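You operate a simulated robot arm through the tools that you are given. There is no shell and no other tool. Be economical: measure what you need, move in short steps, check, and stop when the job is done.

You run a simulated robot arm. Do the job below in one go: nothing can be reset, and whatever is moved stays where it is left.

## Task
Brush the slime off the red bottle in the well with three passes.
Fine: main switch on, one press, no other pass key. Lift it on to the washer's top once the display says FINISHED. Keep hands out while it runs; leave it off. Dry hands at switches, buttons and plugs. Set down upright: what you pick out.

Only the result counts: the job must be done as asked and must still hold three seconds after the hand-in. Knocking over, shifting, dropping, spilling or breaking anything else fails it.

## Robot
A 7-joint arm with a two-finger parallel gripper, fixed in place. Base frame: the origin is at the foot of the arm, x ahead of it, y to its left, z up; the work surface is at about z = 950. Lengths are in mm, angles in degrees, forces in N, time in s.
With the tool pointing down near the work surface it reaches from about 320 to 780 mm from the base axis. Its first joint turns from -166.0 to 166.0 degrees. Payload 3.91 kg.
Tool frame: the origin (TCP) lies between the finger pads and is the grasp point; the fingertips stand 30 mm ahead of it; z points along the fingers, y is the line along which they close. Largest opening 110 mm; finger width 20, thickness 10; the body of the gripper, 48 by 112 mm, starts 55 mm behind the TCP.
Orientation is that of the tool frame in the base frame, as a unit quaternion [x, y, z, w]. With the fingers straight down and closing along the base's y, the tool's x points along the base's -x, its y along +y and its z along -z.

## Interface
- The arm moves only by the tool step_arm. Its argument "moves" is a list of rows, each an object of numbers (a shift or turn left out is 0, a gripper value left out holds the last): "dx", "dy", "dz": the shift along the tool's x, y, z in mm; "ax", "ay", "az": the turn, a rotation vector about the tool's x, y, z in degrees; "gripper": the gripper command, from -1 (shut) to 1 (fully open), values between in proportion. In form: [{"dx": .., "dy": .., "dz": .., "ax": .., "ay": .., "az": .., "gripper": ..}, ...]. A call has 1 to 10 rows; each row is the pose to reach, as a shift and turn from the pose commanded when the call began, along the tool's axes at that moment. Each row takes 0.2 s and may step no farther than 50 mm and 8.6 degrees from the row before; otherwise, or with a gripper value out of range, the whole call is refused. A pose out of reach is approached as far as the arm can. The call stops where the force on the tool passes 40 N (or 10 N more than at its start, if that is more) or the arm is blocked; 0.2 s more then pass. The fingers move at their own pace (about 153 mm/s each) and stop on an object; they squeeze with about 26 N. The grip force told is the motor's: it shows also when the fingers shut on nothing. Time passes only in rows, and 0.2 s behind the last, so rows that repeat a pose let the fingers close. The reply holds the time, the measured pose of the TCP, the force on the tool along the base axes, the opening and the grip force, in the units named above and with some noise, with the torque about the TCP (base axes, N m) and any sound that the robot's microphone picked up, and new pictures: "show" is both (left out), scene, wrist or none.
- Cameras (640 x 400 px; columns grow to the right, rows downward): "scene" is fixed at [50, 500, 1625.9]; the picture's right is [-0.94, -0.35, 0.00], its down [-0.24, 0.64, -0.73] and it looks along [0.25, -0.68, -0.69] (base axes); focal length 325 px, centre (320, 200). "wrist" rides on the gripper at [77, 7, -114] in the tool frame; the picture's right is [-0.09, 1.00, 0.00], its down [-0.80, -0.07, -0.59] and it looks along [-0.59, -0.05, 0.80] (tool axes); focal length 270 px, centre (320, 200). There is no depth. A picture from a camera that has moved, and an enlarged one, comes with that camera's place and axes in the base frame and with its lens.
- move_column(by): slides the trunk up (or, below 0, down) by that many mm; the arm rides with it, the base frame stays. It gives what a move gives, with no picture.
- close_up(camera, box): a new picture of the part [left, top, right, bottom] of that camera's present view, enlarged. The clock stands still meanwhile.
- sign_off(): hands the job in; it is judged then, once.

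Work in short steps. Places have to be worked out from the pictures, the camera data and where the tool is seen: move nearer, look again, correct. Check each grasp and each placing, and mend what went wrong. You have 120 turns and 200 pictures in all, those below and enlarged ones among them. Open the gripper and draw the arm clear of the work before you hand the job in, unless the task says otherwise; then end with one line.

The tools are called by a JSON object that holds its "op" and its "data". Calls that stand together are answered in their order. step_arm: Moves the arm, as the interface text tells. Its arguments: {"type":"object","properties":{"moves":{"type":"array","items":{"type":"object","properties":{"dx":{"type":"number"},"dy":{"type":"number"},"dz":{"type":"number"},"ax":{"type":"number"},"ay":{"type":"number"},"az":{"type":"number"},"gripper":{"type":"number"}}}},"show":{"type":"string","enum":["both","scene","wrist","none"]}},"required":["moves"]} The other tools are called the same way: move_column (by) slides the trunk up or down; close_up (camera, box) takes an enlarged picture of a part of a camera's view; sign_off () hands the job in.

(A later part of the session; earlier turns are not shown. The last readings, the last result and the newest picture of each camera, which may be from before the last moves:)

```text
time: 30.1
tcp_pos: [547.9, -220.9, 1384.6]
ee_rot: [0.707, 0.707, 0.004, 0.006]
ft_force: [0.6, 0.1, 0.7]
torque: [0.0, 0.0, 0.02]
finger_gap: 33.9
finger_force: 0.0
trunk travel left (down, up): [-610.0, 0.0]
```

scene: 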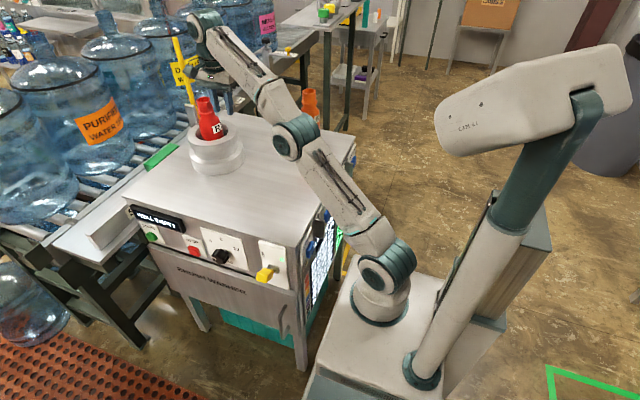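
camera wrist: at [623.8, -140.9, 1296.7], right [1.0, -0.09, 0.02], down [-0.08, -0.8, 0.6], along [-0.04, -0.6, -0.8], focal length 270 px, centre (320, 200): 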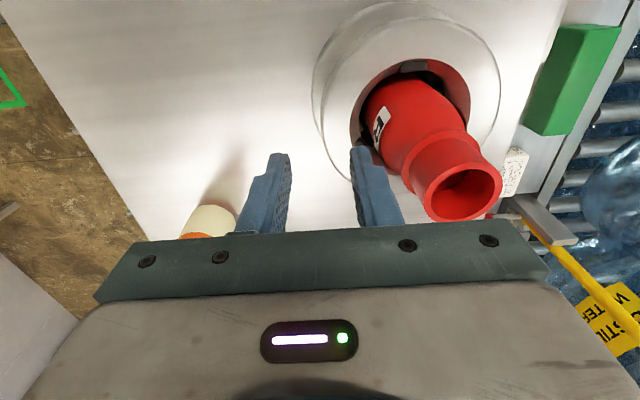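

Column is at top. Lower to tips ≈1187 then extend over the mouth.

{"op": "step_arm", "data": {"moves": [{"dz": 45}, {"dz": 90}, {"dz": 135}, {"dz": 168}, {"dx": -5, "dy": 38, "dz": 168}, {"dx": -10, "dy": 76, "dz": 168}, {"dx": -15, "dy": 114, "dz": 168}, {"dx": -21, "dy": 152, "dz": 168}], "show": "both"}}

{"op": "close_up", "data": {"camera": "scene", "box": [150, 30, 260, 130]}}

```text
time: 31.9
tcp_pos: [704.4, -245.8, 1216.7]
ee_rot: [0.708, 0.706, 0.002, 0.004]
ft_force: [0.4, 0.1, -0.8]
torque: [0.03, 0.05, 0.0]
finger_gap: 34.0
finger_force: 0.0
trunk travel left (down, up): [-610.0, 0.0]
camera wrist: at [710.2, -166.7, 1330.9], right [1.0, -0.09, 0.01], down [-0.08, -0.8, 0.6], along [-0.05, -0.59, -0.8], focal length 270 px, centre (320, 200)
```

scene: 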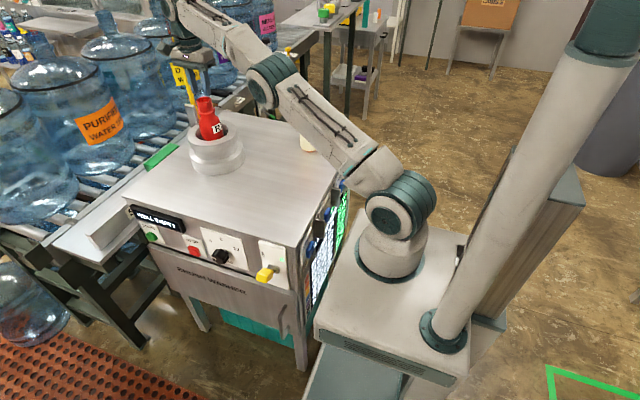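
wrist: 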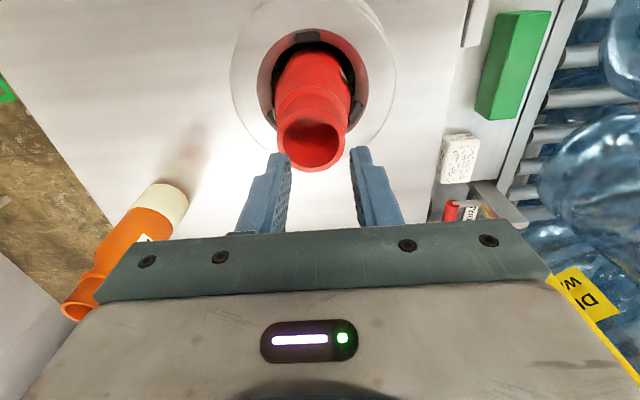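

```text
4.00 times, centred on (205, 80) of scene
camera zoom: at [50.0, 500.0, 1625.9], right [-0.94, -0.35, 0.0], down [-0.24, 0.64, -0.73], along [0.25, -0.68, -0.69], focal length 1301 px, centre (780, 680)
```

zoom: 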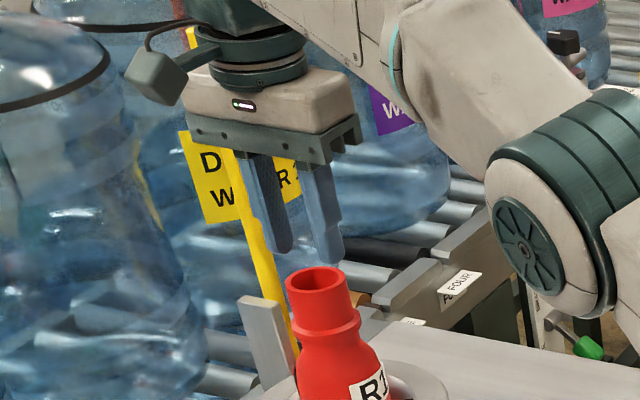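

I'm above the mouth, ~5 mm off in x. I correct and press down slowly to feel contact.

{"op": "step_arm", "data": {"moves": [{"dx": 3, "dy": -5, "gripper": -0.42}, {"dx": 3, "dy": -5, "dz": 8, "gripper": -0.42}, {"dx": 3, "dy": -5, "dz": 14}, {"dx": 3, "dy": -5, "dz": 18}, {"dx": 3, "dy": -5, "dz": 22}, {"dx": 3, "dy": -5, "dz": 26}, {"dx": 3, "dy": -5, "dz": 30}], "show": "wrist"}}

{"op": "close_up", "data": {"camera": "scene", "box": [110, 60, 310, 260]}}

```text
time: 33.4
tcp_pos: [698.4, -239.5, 1202.3]
ee_rot: [0.706, 0.708, 0.008, 0.015]
ft_force: [-0.8, 0.3, 18.0]
torque: [0.11, 0.36, 0.06]
finger_gap: 32.1
finger_force: 0.1
trunk travel left (down, up): [-610.0, 0.0]
stopped in row 7: the force on the tool passed its limit (the readings are from after the stop); the commanded pose is now the measured one
camera wrist: at [701.0, -160.7, 1315.7], right [1.0, -0.09, 0.03], down [-0.09, -0.79, 0.6], along [-0.03, -0.6, -0.8], focal length 270 px, centre (320, 200)
```

wrist: 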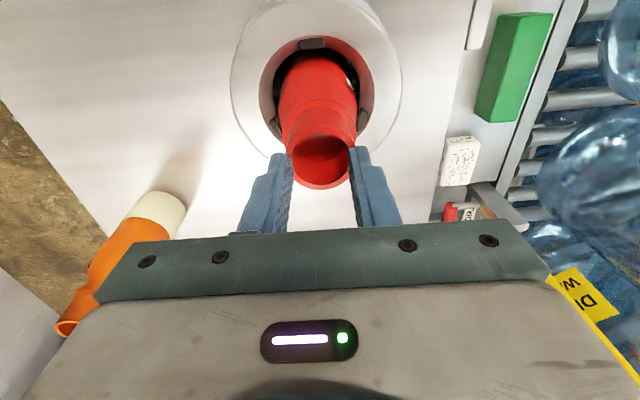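

```text
2.00 times, centred on (210, 160) of scene
camera zoom: at [50.0, 500.0, 1625.9], right [-0.94, -0.35, 0.0], down [-0.24, 0.64, -0.73], along [0.25, -0.68, -0.69], focal length 650 px, centre (540, 280)
```

zoom: 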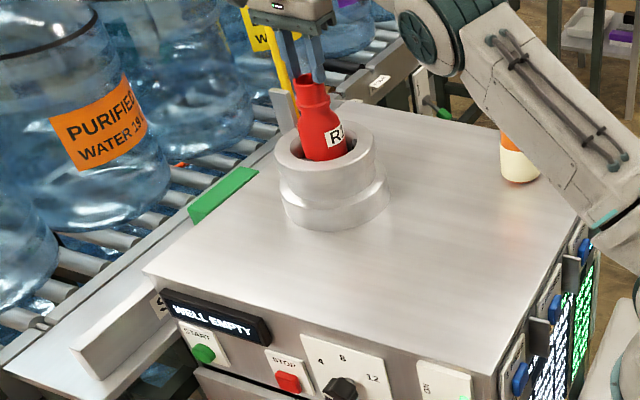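

The mouth (z≈1172) took 40 N without moving, i.e. base ≈951. I lift off slightly and zoom into the gap around the bottle.

{"op": "step_arm", "data": {"moves": [{"dz": -10}, {"dz": -25}], "show": "none"}}

{"op": "close_up", "data": {"camera": "wrist", "box": [250, 20, 390, 140]}}

{"op": "close_up", "data": {"camera": "scene", "box": [190, 105, 245, 150]}}

{"op": "close_up", "data": {"camera": "scene", "box": [295, 85, 325, 160]}}

```text
time: 34.0
tcp_pos: [699.8, -239.8, 1222.3]
ee_rot: [0.707, 0.707, 0.005, 0.011]
ft_force: [-0.3, -0.9, 0.7]
torque: [0.0, 0.03, -0.01]
finger_gap: 31.8
finger_force: 0.0
trunk travel left (down, up): [-610.0, 0.0]
```

```text
3.33 times, centred on (320, 80) of wrist
camera zoom: at [702.8, -161.3, 1336.2], right [1.0, -0.09, 0.02], down [-0.08, -0.8, 0.6], along [-0.03, -0.6, -0.8], focal length 901 px, centre (320, 600)
```

zoom: 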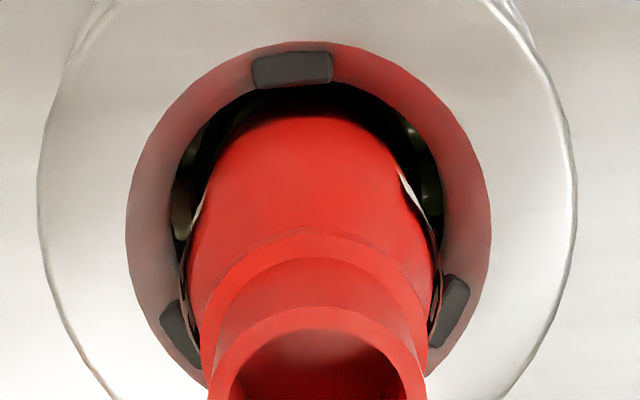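

```text
8.89 times, centred on (218, 128) of scene
camera zoom: at [50.0, 500.0, 1625.9], right [-0.94, -0.35, 0.0], down [-0.24, 0.64, -0.73], along [0.25, -0.68, -0.69], focal length 2891 px, centre (1231, 844)
```

zoom: 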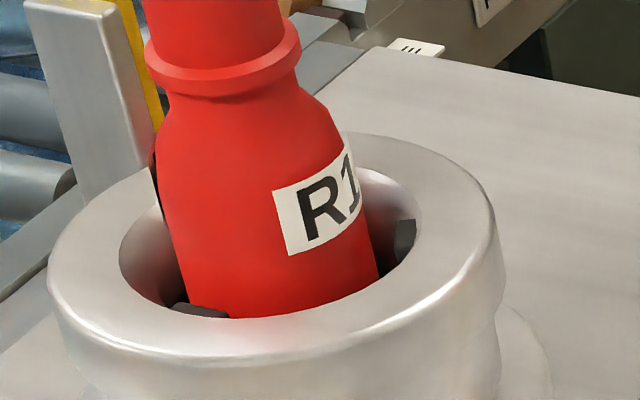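

```text
5.33 times, centred on (310, 122) of scene
camera zoom: at [50.0, 500.0, 1625.9], right [-0.94, -0.35, 0.0], down [-0.24, 0.64, -0.73], along [0.25, -0.68, -0.69], focal length 1734 px, centre (373, 613)
```

zoom: 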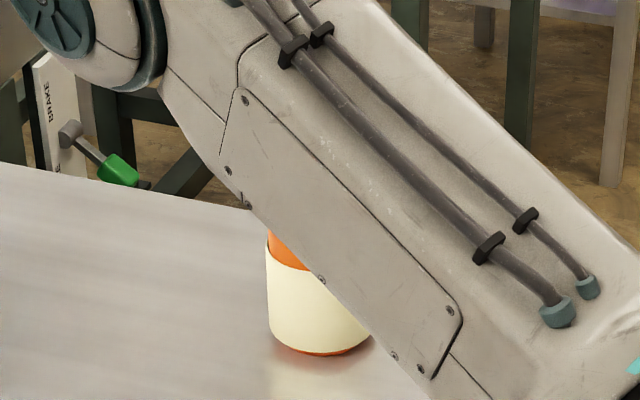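

Before pressing anything, I want to read the side boards, as they may hold instructions ("… MAINS ON").

{"op": "close_up", "data": {"camera": "scene", "box": [318, 205, 338, 235]}}

{"op": "close_up", "data": {"camera": "scene", "box": [335, 180, 355, 215]}}

{"op": "close_up", "data": {"camera": "scene", "box": [310, 235, 334, 265]}}

```text
13.33 times, centred on (328, 220) of scene
camera zoom: at [50.0, 500.0, 1625.9], right [-0.94, -0.35, 0.0], down [-0.24, 0.64, -0.73], along [0.25, -0.68, -0.69], focal length 4336 px, centre (213, -67)
```

zoom: 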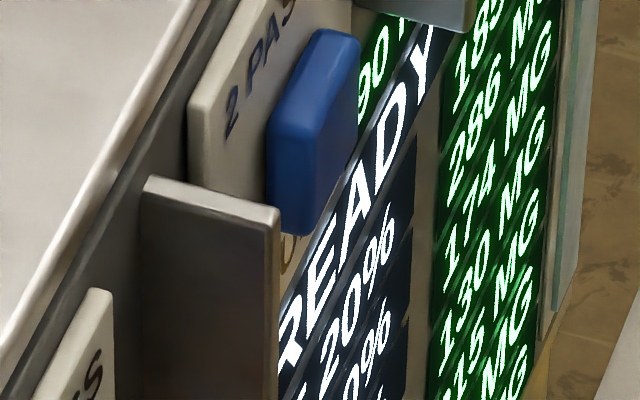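

```text
11.43 times, centred on (345, 198) of scene
camera zoom: at [50.0, 500.0, 1625.9], right [-0.94, -0.35, 0.0], down [-0.24, 0.64, -0.73], along [0.25, -0.68, -0.69], focal length 3716 px, centre (34, 229)
```

zoom: 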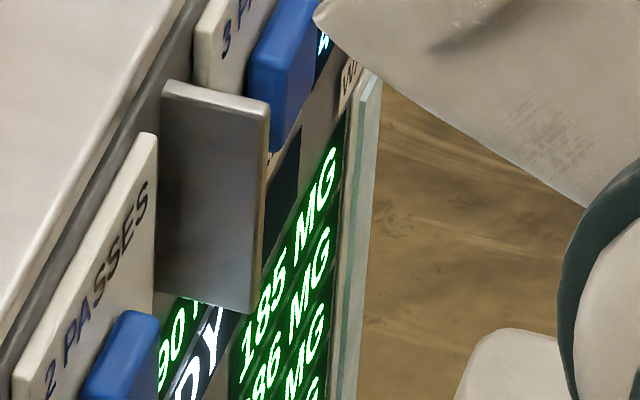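

```text
13.33 times, centred on (322, 250) of scene
camera zoom: at [50.0, 500.0, 1625.9], right [-0.94, -0.35, 0.0], down [-0.24, 0.64, -0.73], along [0.25, -0.68, -0.69], focal length 4336 px, centre (293, -467)
```

zoom: 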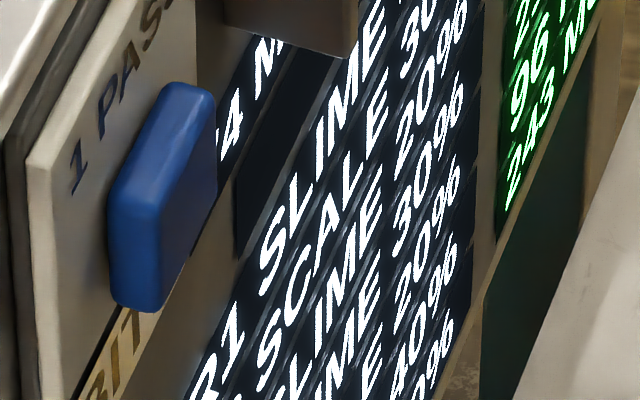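

The side display changed from "MAINS OFF" to "READY" – that is this washer's own status, so the bottle is fine and the front WELL EMPTY display is not the relevant one. Now I travel back to the robot side, turning the tool back, fingers shut, to press 3 PASSES.

{"op": "step_arm", "data": {"moves": [{"dy": -36, "dz": -25, "az": -8.5, "gripper": -1}, {"dy": -72, "dz": -50, "az": -17}, {"dy": -112, "dz": -50, "az": -25.5}, {"dy": -152, "dz": -50, "az": -34}, {"dy": -192, "dz": -50, "az": -42.5}, {"dy": -232, "dz": -50, "az": -51}, {"dy": -272, "dz": -50, "az": -59.5}, {"dy": -312, "dz": -50, "az": -68}, {"dy": -352, "dz": -50, "az": -76.5}, {"dy": -392, "dz": -50, "az": -85}], "show": "both"}}

```text
time: 36.2
tcp_pos: [300.2, -240.1, 1264.5]
ee_rot: [0.041, 0.999, -0.004, 0.013]
ft_force: [-0.8, -0.4, 0.2]
torque: [-0.02, -0.01, 0.0]
finger_gap: 0.0
finger_force: 25.7
trunk travel left (down, up): [-610.0, 0.0]
camera wrist: at [221.0, -225.5, 1376.7], right [0.17, 0.99, 0.0], down [0.78, -0.13, 0.62], along [0.61, -0.11, -0.79], focal length 270 px, centre (320, 200)
```

scene: 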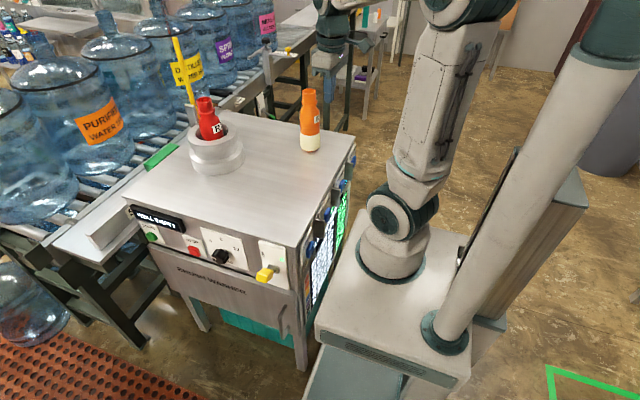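
wrist: 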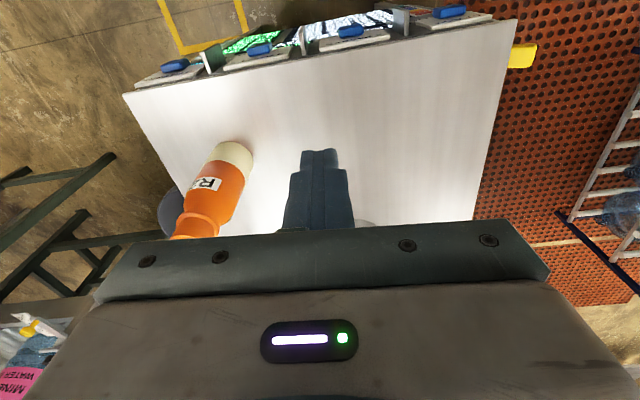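

Cross-checking both cameras puts the 3 PASSES key near (277, −333, 878). I move outboard of the side panel and descend partway for a closer look.

{"op": "step_arm", "data": {"moves": [{"dx": 22, "dy": -33, "az": -2.5}, {"dx": 45, "dy": -66, "az": -4.7}, {"dx": 67, "dy": -98, "az": -4.7}, {"dx": 67, "dy": -98, "dz": 48, "az": -4.7}, {"dx": 67, "dy": -98, "dz": 96, "az": -4.7}, {"dx": 67, "dy": -98, "dz": 144, "az": -4.7}, {"dx": 67, "dy": -98, "dz": 190, "az": -4.7}, {"dx": 67, "dy": -98, "dz": 214, "az": -4.7}], "show": "both"}}

```text
time: 38.0
tcp_pos: [235.7, -334.6, 1044.9]
ee_rot: [0.001, 1.0, -0.005, 0.013]
ft_force: [-0.6, -0.1, -0.8]
torque: [0.03, 0.03, -0.01]
finger_gap: 0.0
finger_force: 26.3
trunk travel left (down, up): [-610.0, 0.0]
camera wrist: at [154.8, -325.4, 1157.8], right [0.09, 1.0, -0.01], down [0.79, -0.07, 0.62], along [0.61, -0.06, -0.79], focal length 270 px, centre (320, 200)
```

scene: 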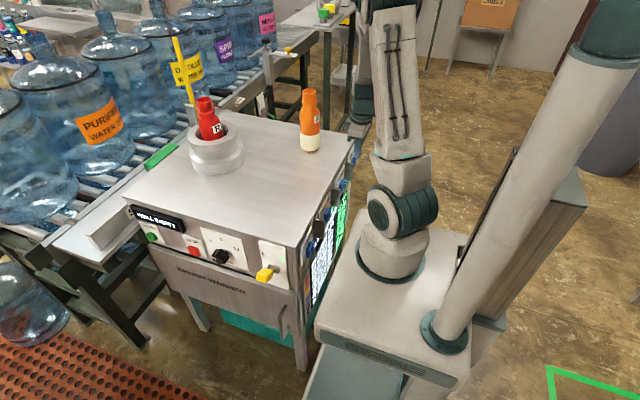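
wrist: 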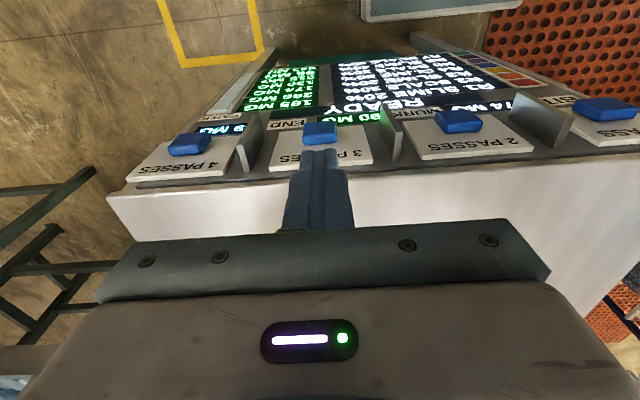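

Great view of the board. I enlarge it for reading.

{"op": "close_up", "data": {"camera": "wrist", "box": [180, 40, 580, 180]}}

{"op": "close_up", "data": {"camera": "wrist", "box": [230, 90, 420, 180]}}

```text
1.60 times, centred on (380, 110) of wrist
camera zoom: at [154.8, -325.4, 1157.8], right [0.09, 1.0, -0.01], down [0.79, -0.07, 0.62], along [0.61, -0.06, -0.79], focal length 432 px, centre (224, 344)
```

zoom: 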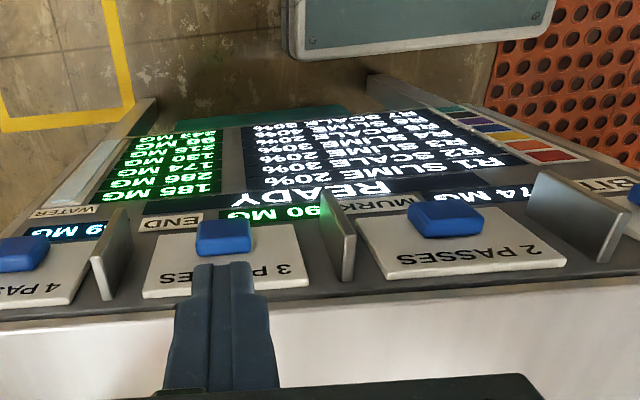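

```text
3.37 times, centred on (325, 135) of wrist
camera zoom: at [154.8, -325.4, 1157.8], right [0.09, 1.0, -0.01], down [0.79, -0.07, 0.62], along [0.61, -0.06, -0.79], focal length 910 px, centre (303, 419)
```

zoom: 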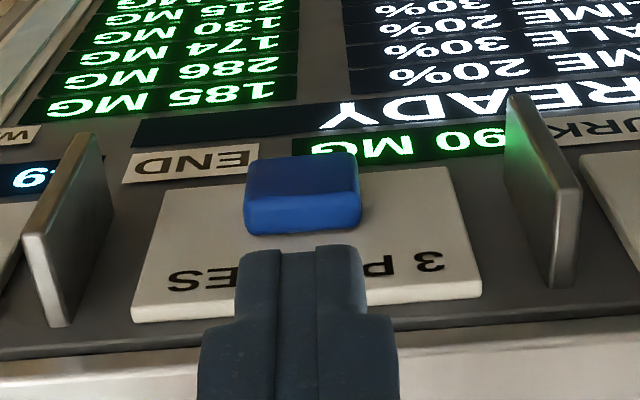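

READY is displayed; the key (centre ≈(274, −336, 880)) is aligned with the shut fingers in y. I descend beside it without touching.

{"op": "step_arm", "data": {"moves": [{"dz": 45}, {"dz": 90}, {"dz": 125}, {"dz": 147}], "show": "wrist"}}

```text
time: 39.0
tcp_pos: [240.5, -335.5, 897.8]
ee_rot: [0.003, 1.0, -0.004, 0.013]
ft_force: [1.4, -0.7, -0.1]
torque: [-0.02, 0.01, 0.01]
finger_gap: 0.5
finger_force: 26.4
trunk travel left (down, up): [-610.0, 0.0]
camera wrist: at [159.6, -326.5, 1010.3], right [0.09, 1.0, -0.01], down [0.79, -0.07, 0.62], along [0.61, -0.06, -0.79], focal length 270 px, centre (320, 200)
```

wrist: 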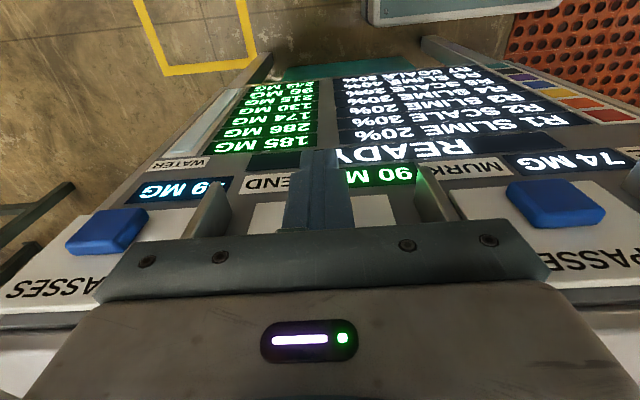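

Triangulated key positions: spacing ≈147 mm, 3 PASSES at ≈(280, −335, 874). Finger tips (z 868) are right in front of it; I push slowly in +x.

{"op": "step_arm", "data": {"moves": [{"dx": -12}, {"dx": -18}, {"dx": -22}, {"dx": -25}, {"dx": -28}], "show": "wrist"}}

```text
time: 40.2
tcp_pos: [267.3, -334.5, 901.6]
ee_rot: [0.001, 1.0, -0.004, 0.012]
ft_force: [-2.6, 0.2, 0.1]
torque: [0.02, 0.1, 0.01]
finger_gap: 0.1
finger_force: 25.8
trunk travel left (down, up): [-610.0, 0.0]
heard: click
camera wrist: at [186.6, -326.3, 1013.4], right [0.09, 1.0, -0.01], down [0.79, -0.07, 0.61], along [0.61, -0.06, -0.79], focal length 270 px, centre (320, 200)
```

wrist: 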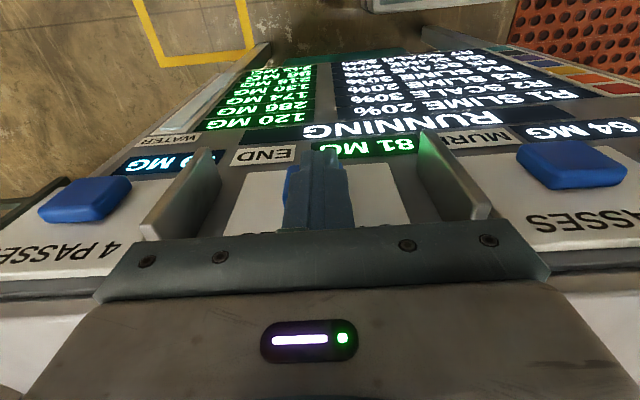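

Click heard, display RUNNING. I retreat straight back and wait, watching the display.

{"op": "step_arm", "data": {"moves": [{"dx": 15}, {"dx": 30}, {"dx": 30}, {"dx": 30}, {"dx": 30}], "show": "wrist"}}

```text
time: 41.4
tcp_pos: [237.6, -335.8, 901.0]
ee_rot: [0.003, 1.0, -0.004, 0.013]
ft_force: [-0.5, -0.5, -0.3]
torque: [0.01, -0.02, 0.01]
finger_gap: 0.0
finger_force: 25.9
trunk travel left (down, up): [-610.0, 0.0]
camera wrist: at [157.4, -326.2, 1013.4], right [0.09, 1.0, -0.01], down [0.79, -0.07, 0.62], along [0.61, -0.06, -0.79], focal length 270 px, centre (320, 200)
```

wrist: 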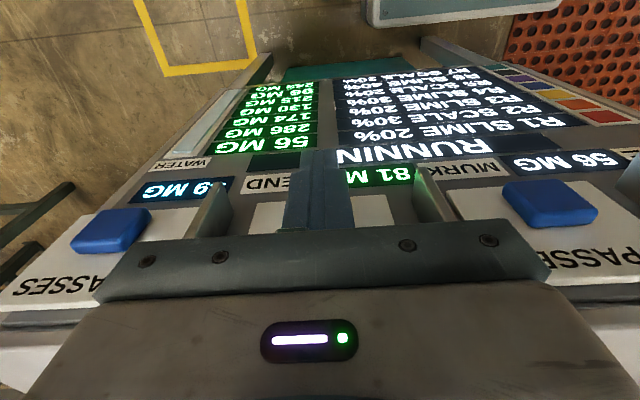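

Still RUNNING. I raise back to the viewing height and wait.

{"op": "step_arm", "data": {"moves": [{"dz": -45}, {"dz": -90}, {"dz": -135}, {"dz": -147}, {"dz": -147}, {"dz": -147}, {"dz": -147}, {"dz": -147}, {"dz": -147}, {"dz": -147}], "show": "wrist"}}

```text
time: 43.6
tcp_pos: [234.8, -334.4, 1049.2]
ee_rot: [0.001, 1.0, -0.004, 0.013]
ft_force: [0.2, 0.2, -0.6]
torque: [0.03, 0.0, 0.01]
finger_gap: 0.1
finger_force: 26.2
trunk travel left (down, up): [-610.0, 0.0]
camera wrist: at [154.2, -325.1, 1161.0], right [0.09, 1.0, -0.01], down [0.79, -0.07, 0.62], along [0.61, -0.06, -0.79], focal length 270 px, centre (320, 200)
```

wrist: 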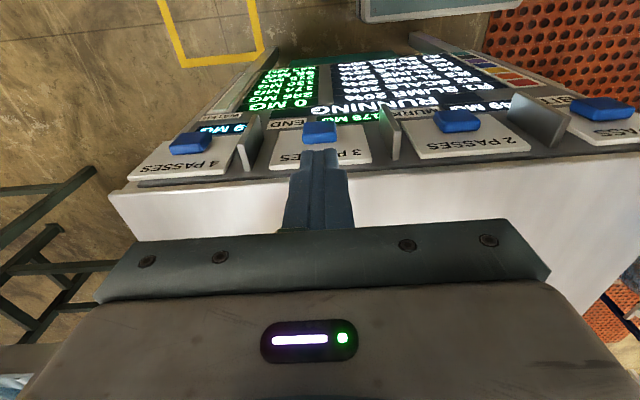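

R1 slime is now 0 MG, still RUNNING. I wait.

{"op": "step_arm", "data": {"moves": [{}, {}, {}, {}, {}, {}, {}, {}, {}, {}], "show": "none"}}

{"op": "close_up", "data": {"camera": "wrist", "box": [180, 40, 580, 180]}}

```text
time: 45.8
tcp_pos: [234.7, -334.8, 1049.5]
ee_rot: [0.002, 1.0, -0.004, 0.013]
ft_force: [-0.7, 0.4, -0.1]
torque: [-0.02, -0.01, 0.01]
finger_gap: 0.0
finger_force: 25.6
trunk travel left (down, up): [-610.0, 0.0]
```

```text
1.60 times, centred on (380, 110) of wrist
camera zoom: at [154.2, -325.1, 1161.0], right [0.09, 1.0, -0.01], down [0.79, -0.07, 0.62], along [0.61, -0.06, -0.79], focal length 432 px, centre (224, 344)
```

zoom: 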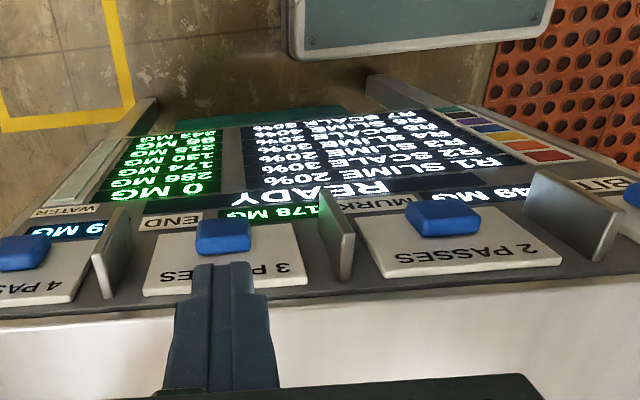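

This board went back to READY with R1 at 0 MG; I check the front display.

{"op": "close_up", "data": {"camera": "scene", "box": [110, 190, 310, 315]}}

{"op": "close_up", "data": {"camera": "scene", "box": [165, 80, 265, 180]}}

{"op": "close_up", "data": {"camera": "wrist", "box": [310, 80, 450, 140]}}

```text
3.20 times, centred on (210, 252) of scene
camera zoom: at [50.0, 500.0, 1625.9], right [-0.94, -0.35, 0.0], down [-0.24, 0.64, -0.73], along [0.25, -0.68, -0.69], focal length 1041 px, centre (672, 32)
```

zoom: 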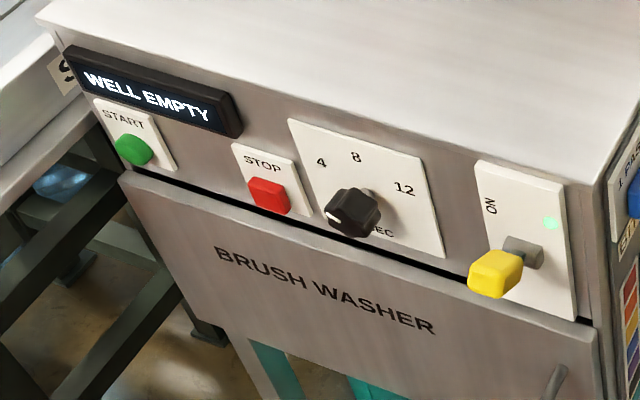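

```text
4.00 times, centred on (215, 130) of scene
camera zoom: at [50.0, 500.0, 1625.9], right [-0.94, -0.35, 0.0], down [-0.24, 0.64, -0.73], along [0.25, -0.68, -0.69], focal length 1301 px, centre (740, 480)
```

zoom: 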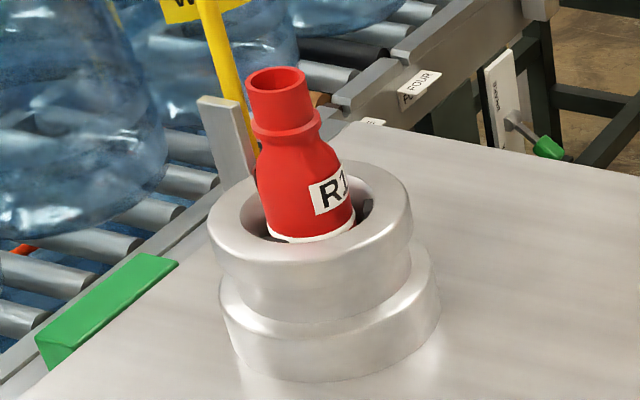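

```text
4.57 times, centred on (380, 110) of wrist
camera zoom: at [154.2, -325.1, 1161.0], right [0.09, 1.0, -0.01], down [0.79, -0.07, 0.62], along [0.61, -0.06, -0.79], focal length 1236 px, centre (46, 611)
```

zoom: 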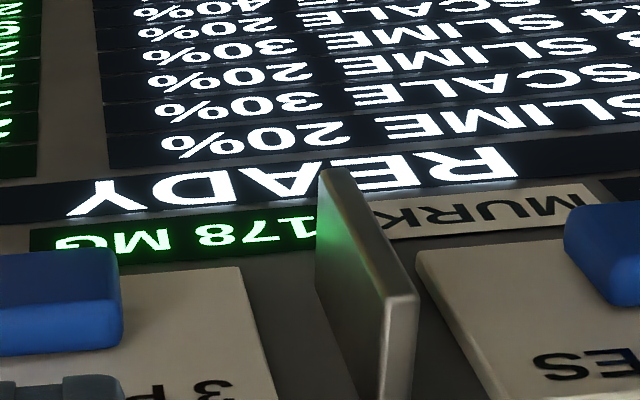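

R1 shows 0 MG after three drops (185→120→56→0) and the bottle's lower body is clean. I wait another 2 s and recheck whether FINISHED shows.

{"op": "step_arm", "data": {"moves": [{}, {}, {}, {}, {}, {}, {}, {}, {}, {}], "show": "none"}}

{"op": "close_up", "data": {"camera": "wrist", "box": [180, 40, 580, 180]}}

{"op": "close_up", "data": {"camera": "scene", "box": [110, 190, 310, 315]}}

```text
time: 48.0
tcp_pos: [235.0, -334.4, 1048.3]
ee_rot: [0.002, 1.0, -0.004, 0.013]
ft_force: [-0.3, 0.1, 0.7]
torque: [0.0, -0.01, -0.01]
finger_gap: 0.3
finger_force: 26.2
trunk travel left (down, up): [-610.0, 0.0]
```

```text
1.60 times, centred on (380, 110) of wrist
camera zoom: at [154.2, -325.1, 1161.0], right [0.09, 1.0, -0.01], down [0.79, -0.07, 0.62], along [0.61, -0.06, -0.79], focal length 432 px, centre (224, 344)
```

zoom: 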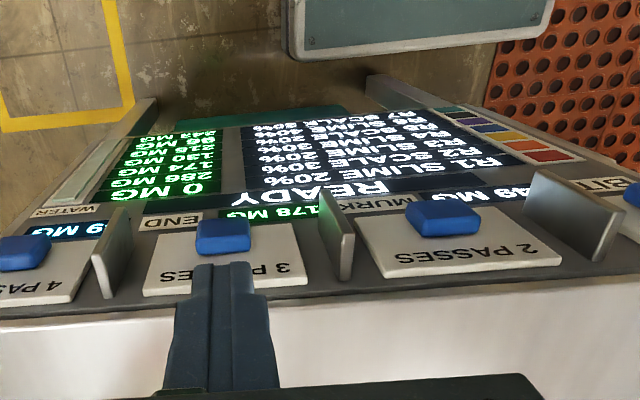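

```text
3.20 times, centred on (210, 252) of scene
camera zoom: at [50.0, 500.0, 1625.9], right [-0.94, -0.35, 0.0], down [-0.24, 0.64, -0.73], along [0.25, -0.68, -0.69], focal length 1041 px, centre (672, 32)
```

zoom: 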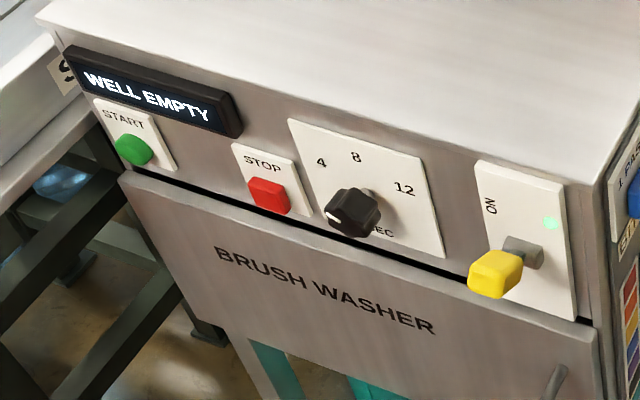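

The cycle is complete: slime 0 MG, RUNNING ended (FINISHED must have shown briefly between my looks). Hands are dry, so next is the main switch off before touching the wet bottle. I raise and go round to the front.

{"op": "step_arm", "data": {"moves": [{"dz": -45}, {"dz": -90}, {"dz": -135}, {"dx": -25, "dz": -170}, {"dx": -60, "dz": -200}, {"dx": -105, "dz": -210}, {"dx": -150, "dz": -210}], "show": "none"}}

{"op": "step_arm", "data": {"moves": [{"dy": 45, "az": 8.5}, {"dy": 90, "az": 17}, {"dy": 135, "az": 25.5}, {"dy": 180, "az": 34}, {"dy": 225, "az": 42.5}, {"dy": 270, "az": 51}, {"dy": 315, "az": 59.5}, {"dy": 360, "az": 68}, {"dy": 405, "az": 76.5}, {"dy": 440, "az": 85}], "show": "wrist"}}

```text
time: 49.6
tcp_pos: [380.1, -333.1, 1262.9]
ee_rot: [0.002, 1.0, -0.005, 0.013]
ft_force: [-0.1, 0.2, -1.0]
torque: [0.01, -0.03, -0.01]
finger_gap: 0.2
finger_force: 26.1
trunk travel left (down, up): [-610.0, 0.0]
```

```text
time: 51.8
tcp_pos: [381.6, 110.5, 1256.9]
ee_rot: [0.676, 0.736, 0.006, 0.012]
ft_force: [0.7, -0.6, 0.2]
torque: [-0.01, -0.01, 0.02]
finger_gap: 0.1
finger_force: 25.8
trunk travel left (down, up): [-610.0, 0.0]
camera wrist: at [378.1, 189.7, 1369.8], right [1.0, 0.0, 0.03], down [-0.02, -0.8, 0.6], along [0.02, -0.6, -0.8], focal length 270 px, centre (320, 200)
```

wrist: 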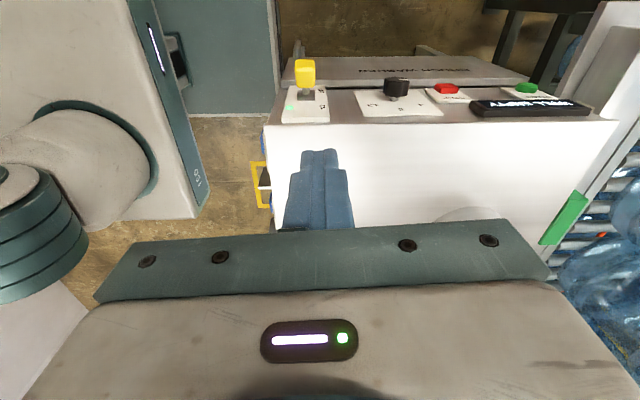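

I straighten the yaw, centre over the handle (x≈365, y≈102), and lower the column to just above it.

{"op": "step_arm", "data": {"moves": [{"dx": -6, "dy": -17, "az": 5}], "show": "none"}}

{"op": "move_column", "data": {"by": -280}}

{"op": "step_arm", "data": {"moves": [{}], "show": "wrist"}}

{"op": "close_up", "data": {"camera": "scene", "box": [210, 190, 310, 310]}}

```text
time: 52.2
tcp_pos: [363.6, 101.4, 1256.9]
ee_rot: [0.709, 0.705, 0.006, 0.012]
ft_force: [1.2, -0.3, -0.2]
torque: [0.02, -0.02, 0.03]
finger_gap: 0.1
finger_force: 26.0
trunk travel left (down, up): [-610.0, 0.0]
```

```text
time: 55.0
tcp_pos: [363.9, 100.4, 974.5]
ee_rot: [0.708, 0.706, 0.005, 0.012]
ft_force: [0.0, -0.5, -0.3]
torque: [-0.01, 0.02, -0.03]
finger_gap: 0.0
finger_force: 26.1
trunk travel left (down, up): [-330.0, 280.0]
```

```text
time: 55.4
tcp_pos: [364.5, 101.1, 975.9]
ee_rot: [0.708, 0.706, 0.006, 0.012]
ft_force: [-0.3, 0.2, 0.0]
torque: [0.0, 0.03, -0.03]
finger_gap: 0.0
finger_force: 25.9
trunk travel left (down, up): [-330.0, 280.0]
camera wrist: at [368.3, 180.0, 1089.1], right [1.0, -0.09, 0.03], down [-0.09, -0.8, 0.6], along [-0.03, -0.6, -0.8], focal length 270 px, centre (320, 200)
```

wrist: 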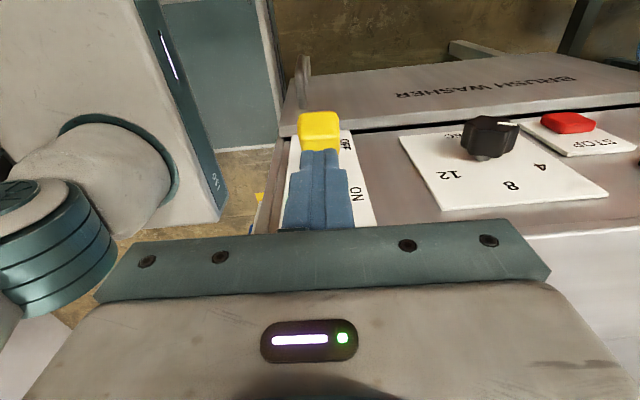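

```text
3.33 times, centred on (260, 250) of scene
camera zoom: at [50.0, 500.0, 1625.9], right [-0.94, -0.35, 0.0], down [-0.24, 0.64, -0.73], along [0.25, -0.68, -0.69], focal length 1084 px, centre (520, 33)
```

zoom: 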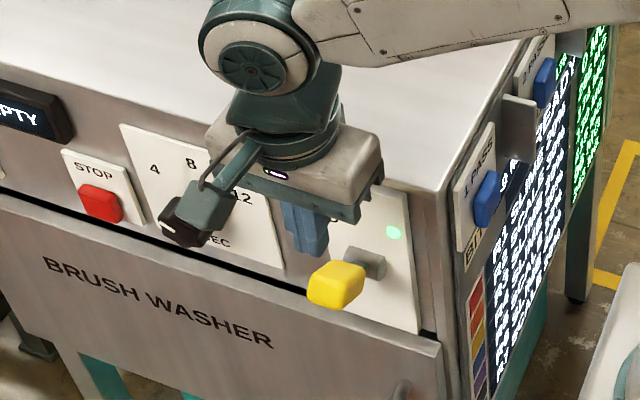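

The shut fingers are right above the handle; I push down on it slowly.

{"op": "step_arm", "data": {"moves": [{"dz": 30}, {"dz": 42}, {"dz": 52}, {"dz": 62}, {"dz": 72}, {"dz": 82}, {"dz": 92}, {"dz": 102}, {"dz": 110}], "show": "both"}}

```text
time: 57.4
tcp_pos: [367.3, 100.2, 864.9]
ee_rot: [0.708, 0.706, 0.006, 0.012]
ft_force: [0.5, -0.2, -0.5]
torque: [-0.02, 0.02, -0.01]
finger_gap: 0.1
finger_force: 25.7
trunk travel left (down, up): [-330.0, 280.0]
camera wrist: at [371.8, 178.3, 978.2], right [1.0, -0.09, 0.03], down [-0.09, -0.8, 0.6], along [-0.03, -0.6, -0.8], focal length 270 px, centre (320, 200)
```

scene: 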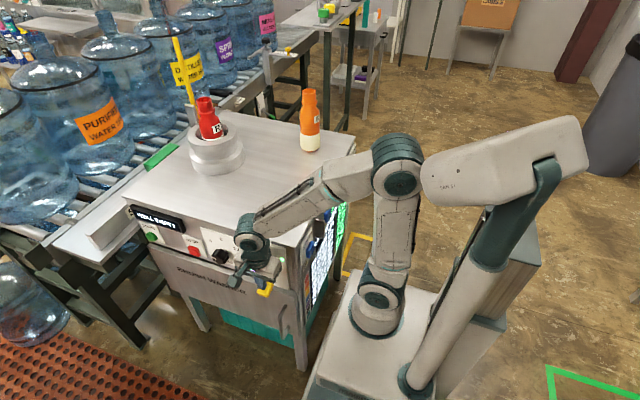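
wrist: 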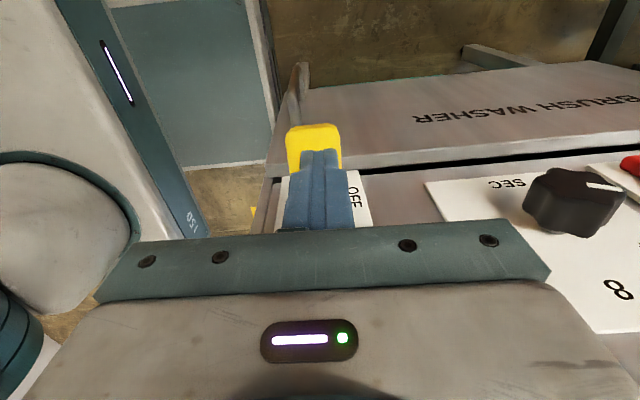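

The handle went down with the fingers with little resistance. I check lamp and display.

{"op": "close_up", "data": {"camera": "scene", "box": [210, 190, 350, 310]}}

```text
3.33 times, centred on (280, 250) of scene
camera zoom: at [50.0, 500.0, 1625.9], right [-0.94, -0.35, 0.0], down [-0.24, 0.64, -0.73], along [0.25, -0.68, -0.69], focal length 1084 px, centre (453, 33)
```

zoom: 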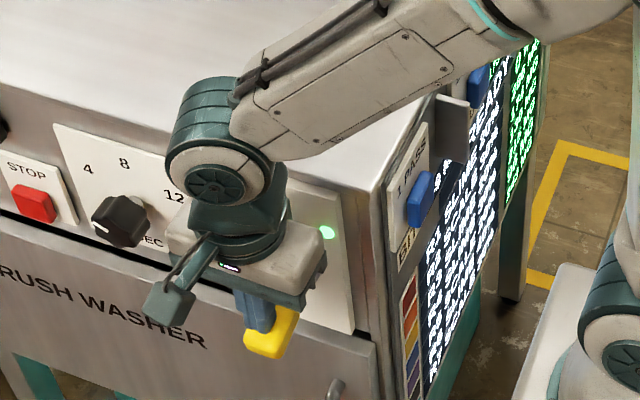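

Lamp still green and READY still shown; I push further down.

{"op": "step_arm", "data": {"moves": [{"dz": 8}, {"dz": 16}, {"dz": 24}, {"dz": 32}, {"dz": 40}], "show": "wrist"}}

{"op": "close_up", "data": {"camera": "scene", "box": [210, 190, 350, 310]}}

```text
time: 58.5
tcp_pos: [370.3, 101.8, 838.4]
ee_rot: [0.707, 0.707, 0.012, 0.015]
ft_force: [-3.3, 4.7, 15.8]
torque: [-0.01, 0.2, 0.03]
finger_gap: 0.0
finger_force: 25.9
trunk travel left (down, up): [-330.0, 280.0]
heard: click
stopped in row 5: the force on the tool passed its limit (the readings are from after the stop); the commanded pose is now the measured one
camera wrist: at [372.6, 180.7, 952.9], right [1.0, -0.09, 0.04], down [-0.09, -0.8, 0.6], along [-0.02, -0.6, -0.8], focal length 270 px, centre (320, 200)
```

wrist: 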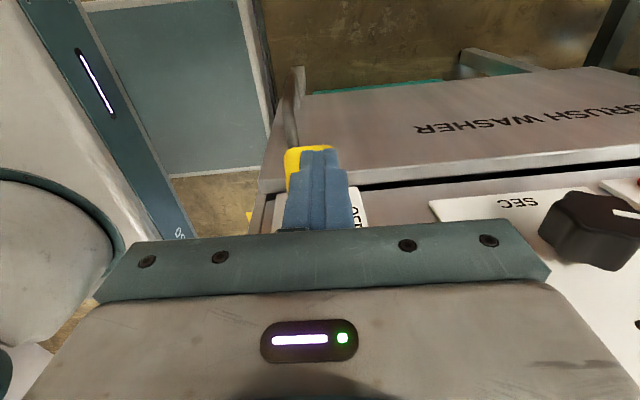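

```text
3.33 times, centred on (280, 250) of scene
camera zoom: at [50.0, 500.0, 1625.9], right [-0.94, -0.35, 0.0], down [-0.24, 0.64, -0.73], along [0.25, -0.68, -0.69], focal length 1084 px, centre (453, 33)
```

zoom: 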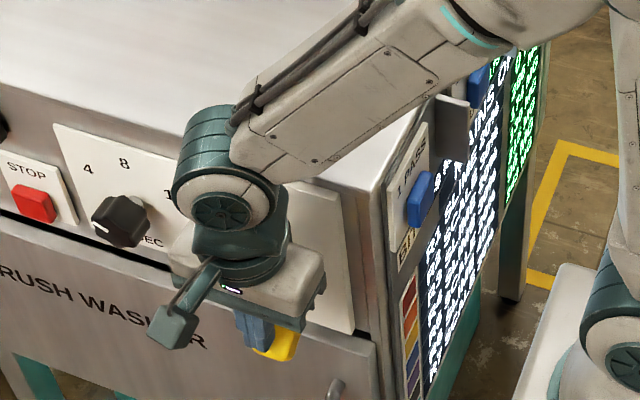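

Click, lamp out, "MAINS OFF" – switched off with dry hands. Now I lift off and bring the column back up for the bottle.

{"op": "step_arm", "data": {"moves": [{"dz": -40}, {"dz": -80}, {"dz": -120}], "show": "none"}}

{"op": "move_column", "data": {"by": 280}}

{"op": "close_up", "data": {"camera": "scene", "box": [210, 190, 350, 310]}}

```text
time: 59.2
tcp_pos: [367.0, 101.6, 956.9]
ee_rot: [0.708, 0.706, 0.009, 0.014]
ft_force: [0.5, -0.3, 0.3]
torque: [-0.02, 0.02, -0.01]
finger_gap: 0.3
finger_force: 25.8
trunk travel left (down, up): [-330.0, 280.0]
```

```text
time: 62.1
tcp_pos: [367.9, 101.6, 1236.4]
ee_rot: [0.707, 0.707, 0.01, 0.015]
ft_force: [-0.6, 0.2, -0.7]
torque: [0.0, 0.0, -0.02]
finger_gap: 0.1
finger_force: 26.1
trunk travel left (down, up): [-610.0, 0.0]
```

```text
3.33 times, centred on (280, 250) of scene
camera zoom: at [50.0, 500.0, 1625.9], right [-0.94, -0.35, 0.0], down [-0.24, 0.64, -0.73], along [0.25, -0.68, -0.69], focal length 1084 px, centre (453, 33)
```

zoom: 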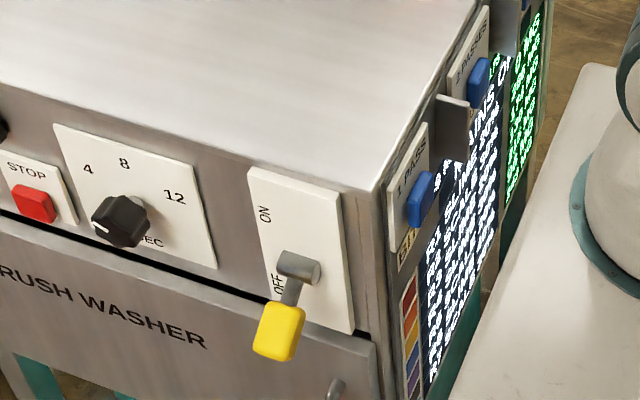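

Lever is fully OFF. I turn the tool back and move toward the bottle, opening the fingers.

{"op": "step_arm", "data": {"moves": [{"dx": -29, "dy": 15, "dz": -6, "az": -8.5, "gripper": 0.5}, {"dx": -58, "dy": 30, "dz": -12, "az": -17}, {"dx": -87, "dy": 45, "dz": -18, "az": -25.5}, {"dx": -116, "dy": 60, "dz": -24, "az": -34}, {"dx": -145, "dy": 75, "dz": -30, "az": -42.5}, {"dx": -174, "dy": 90, "dz": -36, "az": -51}, {"dx": -203, "dy": 105, "dz": -42, "az": -59.5}, {"dx": -232, "dy": 120, "dz": -48, "az": -68}, {"dx": -261, "dy": 135, "dz": -52, "az": -76.5}, {"dx": -290, "dy": 152, "dz": -56, "az": -85}], "show": "wrist"}}

```text
time: 64.3
tcp_pos: [519.2, -188.1, 1297.9]
ee_rot: [0.044, 0.999, -0.001, 0.018]
ft_force: [0.2, -0.2, -0.2]
torque: [0.0, 0.01, 0.0]
finger_gap: 82.3
finger_force: 0.0
trunk travel left (down, up): [-610.0, 0.0]
camera wrist: at [438.5, -173.3, 1409.4], right [0.18, 0.98, 0.0], down [0.77, -0.14, 0.62], along [0.61, -0.11, -0.78], focal length 270 px, centre (320, 200)
```

wrist: 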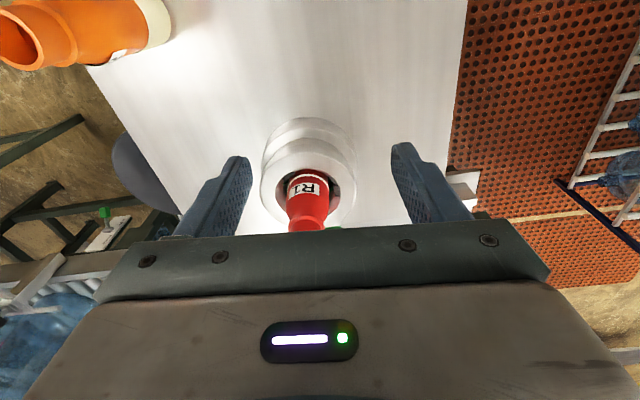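

Fingers are clear. I align the tool yaw to the radial direction of the bottle (−19°), then tilt outward to gain reach.

{"op": "step_arm", "data": {"moves": [{"az": 7}, {"az": 14}], "show": "none"}}

{"op": "step_arm", "data": {"moves": [{"ay": -7}, {"ay": -14}], "show": "wrist"}}

```text
time: 64.9
tcp_pos: [518.1, -187.0, 1299.7]
ee_rot: [0.167, 0.986, 0.0, 0.018]
ft_force: [-0.5, -0.5, -0.6]
torque: [-0.01, 0.0, 0.0]
finger_gap: 82.7
finger_force: 0.0
trunk travel left (down, up): [-610.0, 0.0]
```

```text
time: 65.5
tcp_pos: [517.1, -189.1, 1300.2]
ee_rot: [0.164, 0.976, -0.021, 0.139]
ft_force: [-0.2, 0.7, -0.3]
torque: [-0.02, -0.04, 0.01]
finger_gap: 82.5
finger_force: 0.2
trunk travel left (down, up): [-610.0, 0.0]
camera wrist: at [418.0, -145.8, 1387.7], right [0.41, 0.91, 0.03], down [0.55, -0.27, 0.79], along [0.73, -0.31, -0.61], focal length 270 px, centre (320, 200)
```

wrist: 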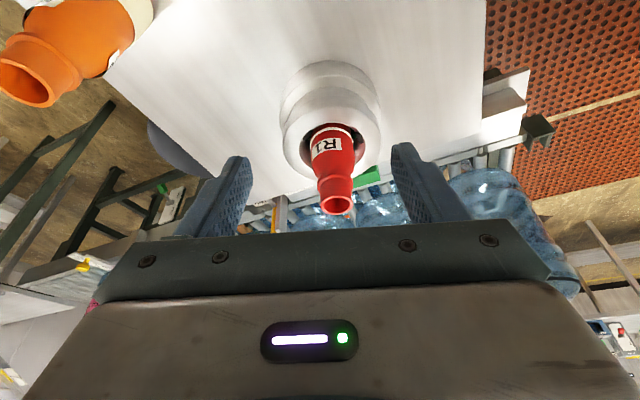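

Mouth confirmed at ≈(698, −242, 1172). I move to a pre-grasp 80 mm back along the tilted tool axis.

{"op": "step_arm", "data": {"moves": [{"dx": -34, "dy": 2, "dz": 25}, {"dx": -68, "dy": 4, "dz": 50}, {"dx": -102, "dy": 6, "dz": 80}, {"dx": -125, "dy": 8, "dz": 105}, {"dx": -138, "dy": 8.6, "dz": 123}], "show": "both"}}

{"op": "close_up", "data": {"camera": "scene", "box": [150, 30, 260, 130]}}

```text
time: 66.7
tcp_pos: [677.0, -231.4, 1217.8]
ee_rot: [0.165, 0.976, -0.02, 0.137]
ft_force: [0.2, -0.3, 0.2]
torque: [-0.02, -0.02, 0.03]
finger_gap: 82.5
finger_force: 0.1
trunk travel left (down, up): [-610.0, 0.0]
camera wrist: at [578.9, -191.0, 1306.7], right [0.41, 0.91, 0.03], down [0.55, -0.27, 0.79], along [0.73, -0.31, -0.61], focal length 270 px, centre (320, 200)
```

scene: 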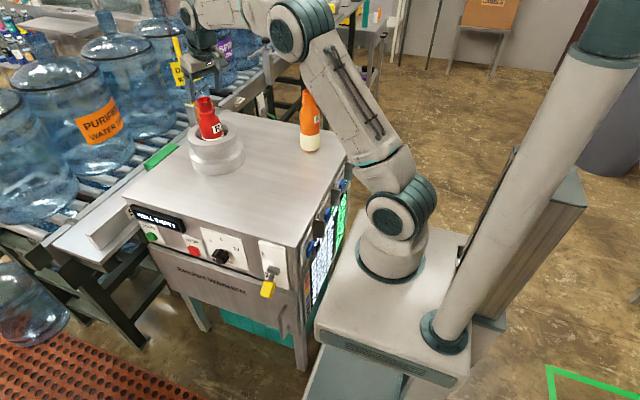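
wrist: 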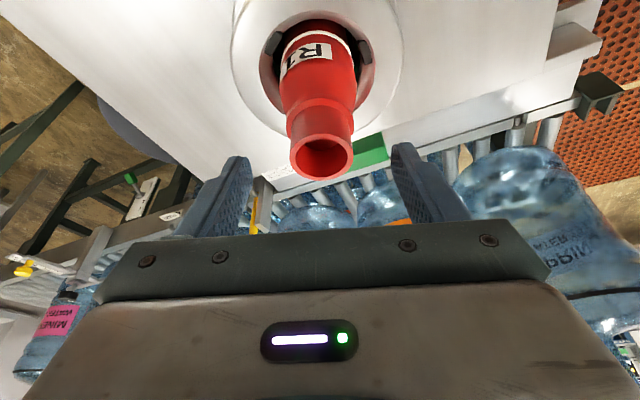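

```text
4.00 times, centred on (205, 80) of scene
camera zoom: at [50.0, 500.0, 1625.9], right [-0.94, -0.35, 0.0], down [-0.24, 0.64, -0.73], along [0.25, -0.68, -0.69], focal length 1301 px, centre (780, 680)
```

zoom: 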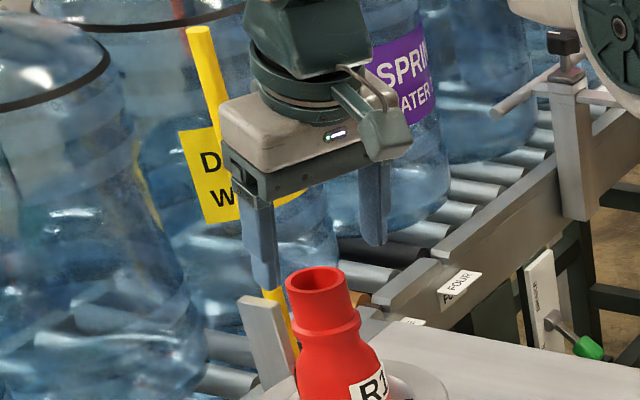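

Well lined up: advancing 78 mm along the tool axis lands at (698, −238, 1143). I descend then close gently.

{"op": "step_arm", "data": {"moves": [{"dy": -1, "dz": 25}, {"dy": -2, "dz": 50}, {"dy": -2, "dz": 66}, {"dy": -2, "dz": 78}, {"dy": -2, "dz": 78}], "show": "both"}}

{"op": "close_up", "data": {"camera": "scene", "box": [150, 50, 260, 150]}}

```text
time: 67.9
tcp_pos: [695.8, -243.6, 1144.2]
ee_rot: [0.165, 0.977, -0.021, 0.137]
ft_force: [-0.3, 0.6, 0.9]
torque: [0.03, 0.02, -0.02]
finger_gap: 82.4
finger_force: 0.1
trunk travel left (down, up): [-610.0, 0.0]
camera wrist: at [598.0, -200.6, 1232.5], right [0.41, 0.91, 0.03], down [0.55, -0.27, 0.79], along [0.73, -0.31, -0.61], focal length 270 px, centre (320, 200)
```

scene: 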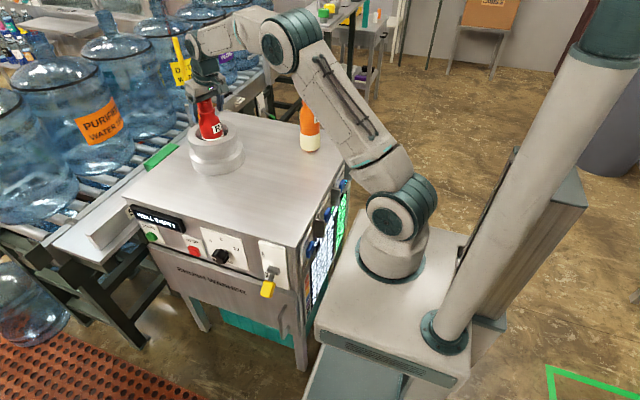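
wrist: 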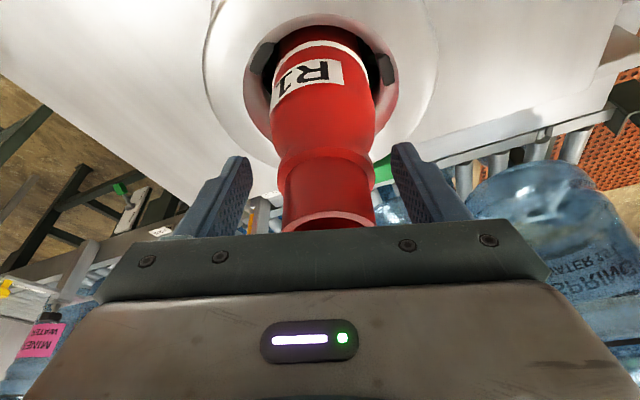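

```text
4.00 times, centred on (205, 100) of scene
camera zoom: at [50.0, 500.0, 1625.9], right [-0.94, -0.35, 0.0], down [-0.24, 0.64, -0.73], along [0.25, -0.68, -0.69], focal length 1301 px, centre (780, 600)
```

zoom: 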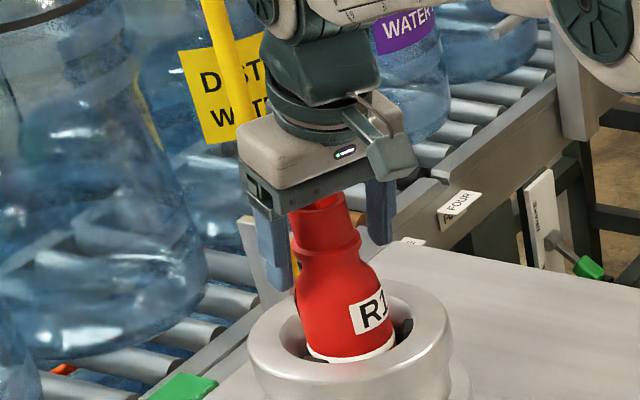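

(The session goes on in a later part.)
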